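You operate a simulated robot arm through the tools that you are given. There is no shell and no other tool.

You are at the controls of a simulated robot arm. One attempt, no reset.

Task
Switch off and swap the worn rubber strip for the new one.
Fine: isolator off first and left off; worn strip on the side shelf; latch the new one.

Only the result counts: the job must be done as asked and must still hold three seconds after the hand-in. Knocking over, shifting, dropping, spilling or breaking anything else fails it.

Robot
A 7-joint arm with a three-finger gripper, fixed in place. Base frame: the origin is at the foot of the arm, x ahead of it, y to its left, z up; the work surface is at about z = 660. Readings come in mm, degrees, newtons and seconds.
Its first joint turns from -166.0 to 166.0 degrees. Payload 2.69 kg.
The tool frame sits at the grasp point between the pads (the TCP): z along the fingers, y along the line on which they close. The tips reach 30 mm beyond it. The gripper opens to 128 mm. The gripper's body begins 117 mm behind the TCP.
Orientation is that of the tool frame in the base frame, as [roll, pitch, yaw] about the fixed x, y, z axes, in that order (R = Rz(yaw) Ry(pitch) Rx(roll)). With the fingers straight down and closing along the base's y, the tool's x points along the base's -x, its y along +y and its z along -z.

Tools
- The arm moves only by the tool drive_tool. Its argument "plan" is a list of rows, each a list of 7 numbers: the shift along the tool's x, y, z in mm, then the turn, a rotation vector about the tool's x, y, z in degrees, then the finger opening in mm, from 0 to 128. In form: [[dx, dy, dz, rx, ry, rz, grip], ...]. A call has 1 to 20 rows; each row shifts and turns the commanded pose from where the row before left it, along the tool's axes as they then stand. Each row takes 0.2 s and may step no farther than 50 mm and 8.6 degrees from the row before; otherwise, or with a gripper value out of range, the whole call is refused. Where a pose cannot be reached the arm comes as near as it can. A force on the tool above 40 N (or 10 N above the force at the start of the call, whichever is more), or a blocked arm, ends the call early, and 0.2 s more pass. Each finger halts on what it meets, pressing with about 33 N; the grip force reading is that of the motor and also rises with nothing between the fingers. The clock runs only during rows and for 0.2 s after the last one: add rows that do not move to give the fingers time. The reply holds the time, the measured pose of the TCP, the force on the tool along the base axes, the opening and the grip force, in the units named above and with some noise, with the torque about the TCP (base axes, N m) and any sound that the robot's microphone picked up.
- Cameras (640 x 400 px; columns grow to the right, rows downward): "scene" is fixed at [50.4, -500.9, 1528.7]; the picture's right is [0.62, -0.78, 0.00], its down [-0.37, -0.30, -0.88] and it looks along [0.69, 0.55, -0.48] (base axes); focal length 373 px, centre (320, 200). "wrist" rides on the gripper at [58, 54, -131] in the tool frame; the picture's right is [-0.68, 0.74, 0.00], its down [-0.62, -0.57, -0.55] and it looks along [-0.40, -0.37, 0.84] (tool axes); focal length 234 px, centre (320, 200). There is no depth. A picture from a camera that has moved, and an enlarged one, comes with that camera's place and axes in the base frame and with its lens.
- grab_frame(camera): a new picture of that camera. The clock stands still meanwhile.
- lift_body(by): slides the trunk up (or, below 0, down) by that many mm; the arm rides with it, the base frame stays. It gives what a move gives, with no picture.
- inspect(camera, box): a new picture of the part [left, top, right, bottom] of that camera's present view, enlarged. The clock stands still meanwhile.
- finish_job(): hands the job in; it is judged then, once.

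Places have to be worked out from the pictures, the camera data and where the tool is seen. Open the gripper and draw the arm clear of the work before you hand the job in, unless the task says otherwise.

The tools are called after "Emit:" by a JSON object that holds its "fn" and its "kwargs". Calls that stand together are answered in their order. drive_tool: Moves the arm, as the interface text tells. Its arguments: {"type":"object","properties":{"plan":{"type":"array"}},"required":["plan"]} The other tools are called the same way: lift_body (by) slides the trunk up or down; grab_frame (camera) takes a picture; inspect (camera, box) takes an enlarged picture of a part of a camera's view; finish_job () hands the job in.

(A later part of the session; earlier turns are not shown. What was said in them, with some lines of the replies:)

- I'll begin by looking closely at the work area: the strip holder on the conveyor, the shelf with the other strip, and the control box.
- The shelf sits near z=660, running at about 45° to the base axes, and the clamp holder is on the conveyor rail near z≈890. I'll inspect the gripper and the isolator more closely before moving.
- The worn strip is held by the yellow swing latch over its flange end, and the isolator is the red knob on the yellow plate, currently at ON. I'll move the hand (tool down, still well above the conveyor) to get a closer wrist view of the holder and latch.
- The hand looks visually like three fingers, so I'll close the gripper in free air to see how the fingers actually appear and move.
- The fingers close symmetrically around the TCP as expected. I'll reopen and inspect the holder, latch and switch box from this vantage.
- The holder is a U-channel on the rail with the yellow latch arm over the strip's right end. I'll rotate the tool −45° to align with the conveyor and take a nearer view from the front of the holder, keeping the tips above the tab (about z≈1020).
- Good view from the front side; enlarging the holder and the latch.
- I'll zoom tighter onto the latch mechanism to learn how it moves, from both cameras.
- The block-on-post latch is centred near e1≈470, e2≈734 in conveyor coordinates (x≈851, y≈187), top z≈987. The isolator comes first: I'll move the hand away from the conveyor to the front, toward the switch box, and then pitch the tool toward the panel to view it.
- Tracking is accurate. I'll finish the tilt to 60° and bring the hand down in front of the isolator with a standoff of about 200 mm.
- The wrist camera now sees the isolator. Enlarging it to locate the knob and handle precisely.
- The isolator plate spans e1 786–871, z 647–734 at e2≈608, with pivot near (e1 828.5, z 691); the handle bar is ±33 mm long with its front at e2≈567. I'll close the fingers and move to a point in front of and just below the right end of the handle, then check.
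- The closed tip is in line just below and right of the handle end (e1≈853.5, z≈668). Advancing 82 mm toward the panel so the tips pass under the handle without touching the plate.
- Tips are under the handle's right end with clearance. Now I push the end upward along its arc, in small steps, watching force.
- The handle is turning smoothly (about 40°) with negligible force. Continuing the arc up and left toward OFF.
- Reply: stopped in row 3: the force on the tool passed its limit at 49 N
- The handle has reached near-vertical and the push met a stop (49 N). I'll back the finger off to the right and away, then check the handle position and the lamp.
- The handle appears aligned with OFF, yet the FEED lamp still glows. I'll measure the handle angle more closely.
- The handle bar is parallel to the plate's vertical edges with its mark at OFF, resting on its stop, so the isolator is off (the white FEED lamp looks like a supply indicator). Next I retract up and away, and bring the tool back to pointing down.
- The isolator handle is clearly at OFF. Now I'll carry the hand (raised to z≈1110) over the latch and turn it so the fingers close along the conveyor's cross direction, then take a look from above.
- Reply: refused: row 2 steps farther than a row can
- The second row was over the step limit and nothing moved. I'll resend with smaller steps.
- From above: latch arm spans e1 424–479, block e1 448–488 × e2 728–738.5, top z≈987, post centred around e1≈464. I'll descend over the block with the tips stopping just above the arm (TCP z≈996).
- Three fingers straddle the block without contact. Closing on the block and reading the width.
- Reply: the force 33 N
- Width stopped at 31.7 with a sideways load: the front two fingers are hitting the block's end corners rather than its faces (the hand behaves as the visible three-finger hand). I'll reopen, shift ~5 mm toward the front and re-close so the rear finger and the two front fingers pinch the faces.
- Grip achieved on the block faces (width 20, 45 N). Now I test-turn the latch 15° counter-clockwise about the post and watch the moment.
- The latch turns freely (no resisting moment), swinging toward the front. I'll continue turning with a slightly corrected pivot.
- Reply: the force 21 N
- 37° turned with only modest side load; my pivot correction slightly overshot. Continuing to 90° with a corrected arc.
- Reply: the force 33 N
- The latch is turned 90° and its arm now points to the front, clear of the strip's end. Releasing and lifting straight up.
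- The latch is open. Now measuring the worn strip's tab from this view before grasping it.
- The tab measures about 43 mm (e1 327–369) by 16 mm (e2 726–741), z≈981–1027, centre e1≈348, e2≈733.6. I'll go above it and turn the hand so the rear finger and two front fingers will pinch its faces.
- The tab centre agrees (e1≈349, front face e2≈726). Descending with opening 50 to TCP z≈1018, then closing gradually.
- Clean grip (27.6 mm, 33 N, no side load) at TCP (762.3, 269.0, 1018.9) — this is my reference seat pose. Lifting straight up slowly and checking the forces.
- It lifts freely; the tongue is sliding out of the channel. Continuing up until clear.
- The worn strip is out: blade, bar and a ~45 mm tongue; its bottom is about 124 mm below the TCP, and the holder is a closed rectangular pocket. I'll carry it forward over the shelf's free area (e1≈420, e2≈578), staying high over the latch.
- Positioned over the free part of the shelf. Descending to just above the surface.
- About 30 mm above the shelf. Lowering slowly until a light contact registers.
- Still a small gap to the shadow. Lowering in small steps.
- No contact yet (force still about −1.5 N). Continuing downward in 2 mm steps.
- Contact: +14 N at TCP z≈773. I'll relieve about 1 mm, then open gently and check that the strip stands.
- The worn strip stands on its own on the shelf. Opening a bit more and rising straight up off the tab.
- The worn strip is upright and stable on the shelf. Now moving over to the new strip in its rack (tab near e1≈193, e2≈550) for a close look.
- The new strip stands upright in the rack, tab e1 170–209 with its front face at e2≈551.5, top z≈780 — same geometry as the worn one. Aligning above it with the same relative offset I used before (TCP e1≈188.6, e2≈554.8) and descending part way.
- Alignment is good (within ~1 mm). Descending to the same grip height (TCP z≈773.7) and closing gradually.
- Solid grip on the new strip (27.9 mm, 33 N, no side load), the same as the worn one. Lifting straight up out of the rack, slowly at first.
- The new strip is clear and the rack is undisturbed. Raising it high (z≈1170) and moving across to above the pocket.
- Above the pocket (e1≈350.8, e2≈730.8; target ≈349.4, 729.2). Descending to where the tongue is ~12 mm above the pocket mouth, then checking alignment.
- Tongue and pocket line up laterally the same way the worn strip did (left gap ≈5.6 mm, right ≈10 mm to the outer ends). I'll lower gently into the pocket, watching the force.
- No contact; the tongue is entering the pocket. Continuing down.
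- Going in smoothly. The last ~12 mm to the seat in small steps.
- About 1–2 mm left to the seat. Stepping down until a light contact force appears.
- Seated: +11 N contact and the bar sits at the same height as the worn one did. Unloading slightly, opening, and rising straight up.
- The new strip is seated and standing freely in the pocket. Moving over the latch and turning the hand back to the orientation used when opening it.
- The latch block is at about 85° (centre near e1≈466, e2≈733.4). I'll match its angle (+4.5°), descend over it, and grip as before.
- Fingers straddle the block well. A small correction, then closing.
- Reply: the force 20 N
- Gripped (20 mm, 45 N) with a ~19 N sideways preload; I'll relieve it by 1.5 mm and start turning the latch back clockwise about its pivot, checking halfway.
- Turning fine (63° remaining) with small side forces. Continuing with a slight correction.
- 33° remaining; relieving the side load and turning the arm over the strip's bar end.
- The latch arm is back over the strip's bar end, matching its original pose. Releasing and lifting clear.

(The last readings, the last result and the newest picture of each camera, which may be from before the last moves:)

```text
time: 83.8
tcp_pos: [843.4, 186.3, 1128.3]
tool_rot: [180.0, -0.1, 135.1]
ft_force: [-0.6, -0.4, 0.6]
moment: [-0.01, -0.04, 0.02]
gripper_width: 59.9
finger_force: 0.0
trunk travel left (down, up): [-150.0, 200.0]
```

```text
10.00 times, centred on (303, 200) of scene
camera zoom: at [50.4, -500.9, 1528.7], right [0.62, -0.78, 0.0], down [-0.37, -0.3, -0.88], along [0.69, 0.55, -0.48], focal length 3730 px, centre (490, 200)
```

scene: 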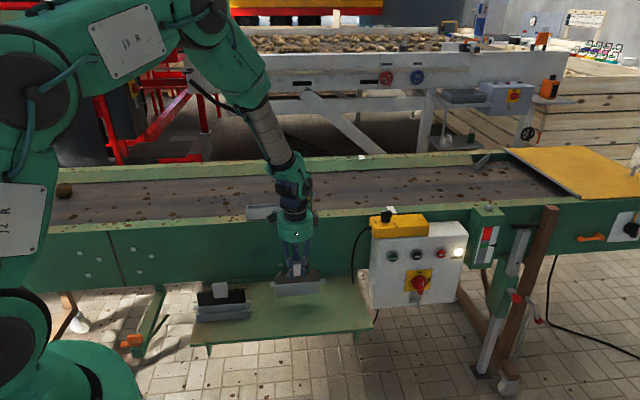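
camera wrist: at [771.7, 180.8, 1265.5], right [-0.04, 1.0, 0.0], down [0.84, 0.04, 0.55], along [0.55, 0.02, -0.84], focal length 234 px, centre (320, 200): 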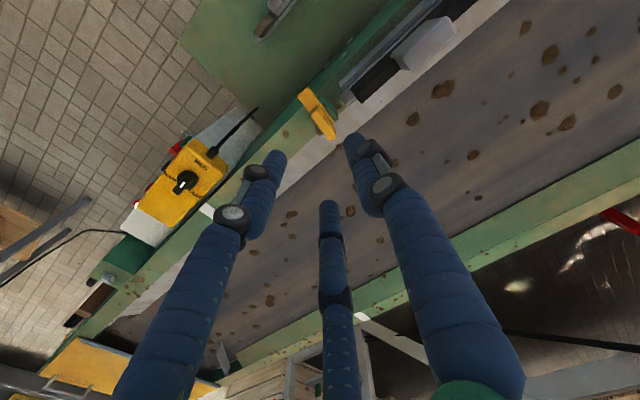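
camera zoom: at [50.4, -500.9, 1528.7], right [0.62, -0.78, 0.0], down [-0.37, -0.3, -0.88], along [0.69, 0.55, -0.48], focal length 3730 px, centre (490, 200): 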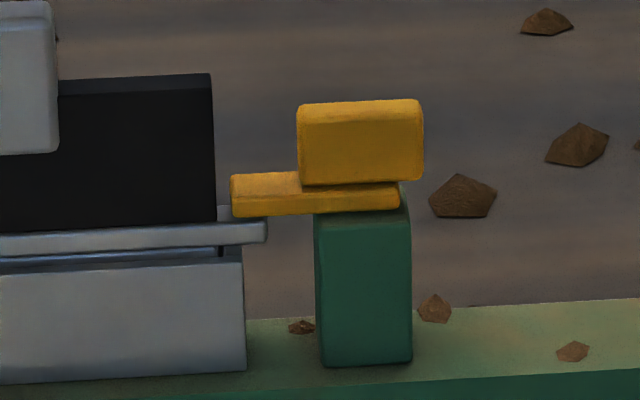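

The latch and new strip look exactly like the original latched arrangement. Raising the arm, opening the gripper, and retracting toward the start pose, clear of the work.

Emit:
{"fn": "drive_tool", "kwargs": {"plan": [[0, 0, -45, 0, 0, 0, 80], [0, 0, -45, 0, 0, 0, 100], [0, 0, -45, 0, 0, 0, 128], [33.5, -31.9, 0, 0, 0, 0, 128], [33.5, -31.9, 0, 0, 0, 0, 128], [33.5, -31.9, 0, 0, 0, 0, 128], [33.5, -31.9, 0, 0, 0, 0, 128], [33.5, -31.9, 0, 0, 0, 0, 128], [33.5, -31.9, 0, 0, 0, 0, 128], [33.5, -31.9, 0, 0, 0, 0, 128], [0, 0, 0, 0, 0, 0, 128], [0, 0, 0, 0, 0, 0, 128]]}}

Emit:
{"fn": "grab_frame", "kwargs": {"camera": "scene"}}

Emit:
{"fn": "inspect", "kwargs": {"camera": "scene", "box": [180, 220, 390, 350]}}

Emit:
{"fn": "inspect", "kwargs": {"camera": "scene", "box": [360, 200, 480, 320]}}

Emit:
{"fn": "inspect", "kwargs": {"camera": "scene", "box": [230, 160, 330, 230]}}

```text
time: 86.4
tcp_pos: [522.2, 193.7, 1260.0]
tool_rot: [179.9, 0.0, 135.0]
ft_force: [0.3, -0.4, -0.6]
moment: [-0.03, 0.08, 0.01]
gripper_width: 128.0
finger_force: 0.1
trunk travel left (down, up): [-150.0, 200.0]
```

```text
taken
```

scene: 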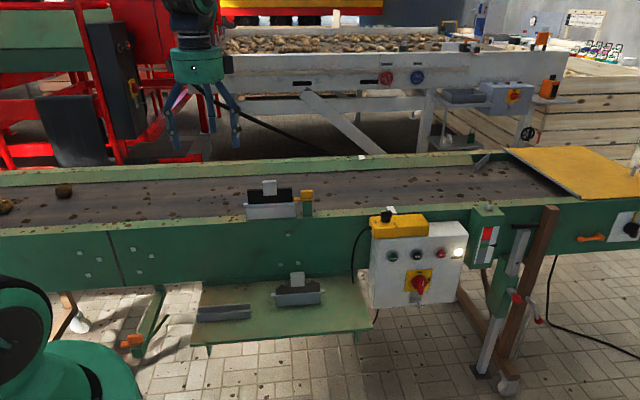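

```text
3.05 times, centred on (285, 285) of scene
camera zoom: at [50.4, -500.9, 1528.7], right [0.62, -0.78, 0.0], down [-0.37, -0.3, -0.88], along [0.69, 0.55, -0.48], focal length 1137 px, centre (427, -59)
```

zoom: 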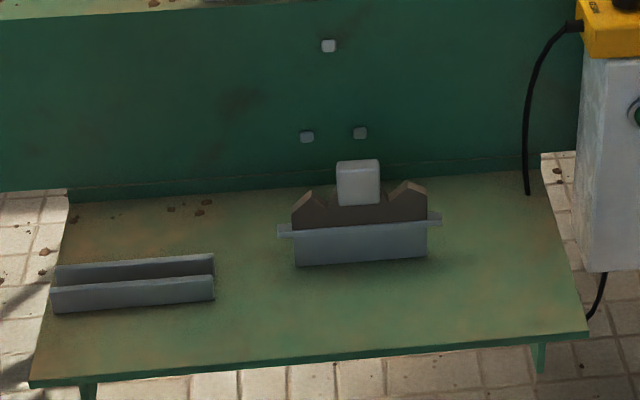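

```text
3.33 times, centred on (420, 260) of scene
camera zoom: at [50.4, -500.9, 1528.7], right [0.62, -0.78, 0.0], down [-0.37, -0.3, -0.88], along [0.69, 0.55, -0.48], focal length 1243 px, centre (-13, 0)
```

zoom: 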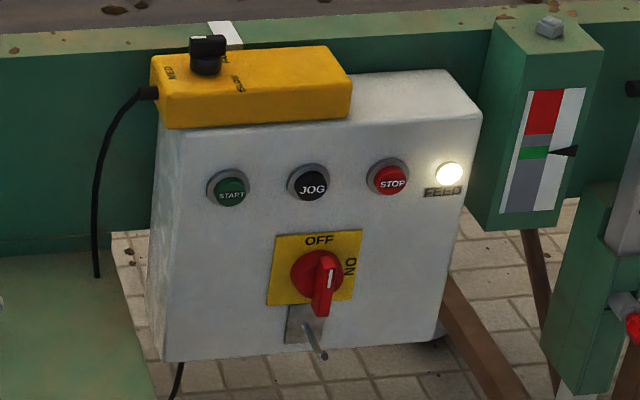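

```text
5.71 times, centred on (280, 195) of scene
camera zoom: at [50.4, -500.9, 1528.7], right [0.62, -0.78, 0.0], down [-0.37, -0.3, -0.88], along [0.69, 0.55, -0.48], focal length 2131 px, centre (549, 229)
```

zoom: 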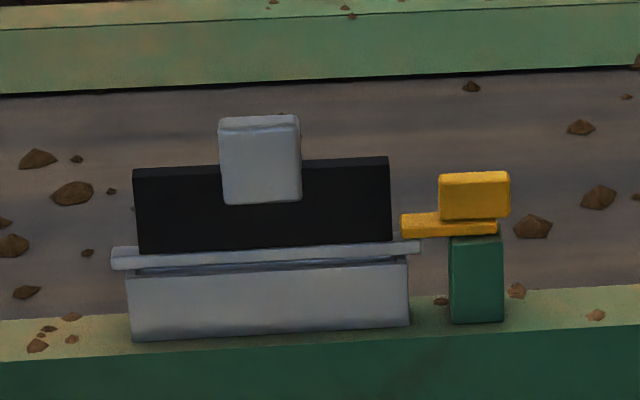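

Everything checks out. The isolator is at OFF, the new strip is seated with the latch arm over its bar end, and the worn strip stands on the side shelf. The rack hasn't moved, and the arm is clear with the gripper open. Handing in the job.

Emit:
{"fn": "finish_job", "kwargs": {}}

```text
The job is handed in.
```

The worn strip is out, the new one is latched in its place, and I've handed the job in. I don't have the verdict yet.

- **Isolator:** I turned it off before touching the strips and left it off. The last picture shows the handle upright at OFF. The white FEED lamp is still lit; I took it to be a supply indicator but couldn't confirm that.
- **Worn strip:** It stands upright on the side shelf, a little to the right of the rack, and hadn't moved by the final picture. Its base is narrow and nothing braces it.
- **New strip:** It is seated in the holder at the same height as the old one, with the yellow latch turned back over the end of its bar.
- **Surroundings:** The rack is where it was and nothing was knocked over or dropped. The arm is back near its start position with the gripper open.
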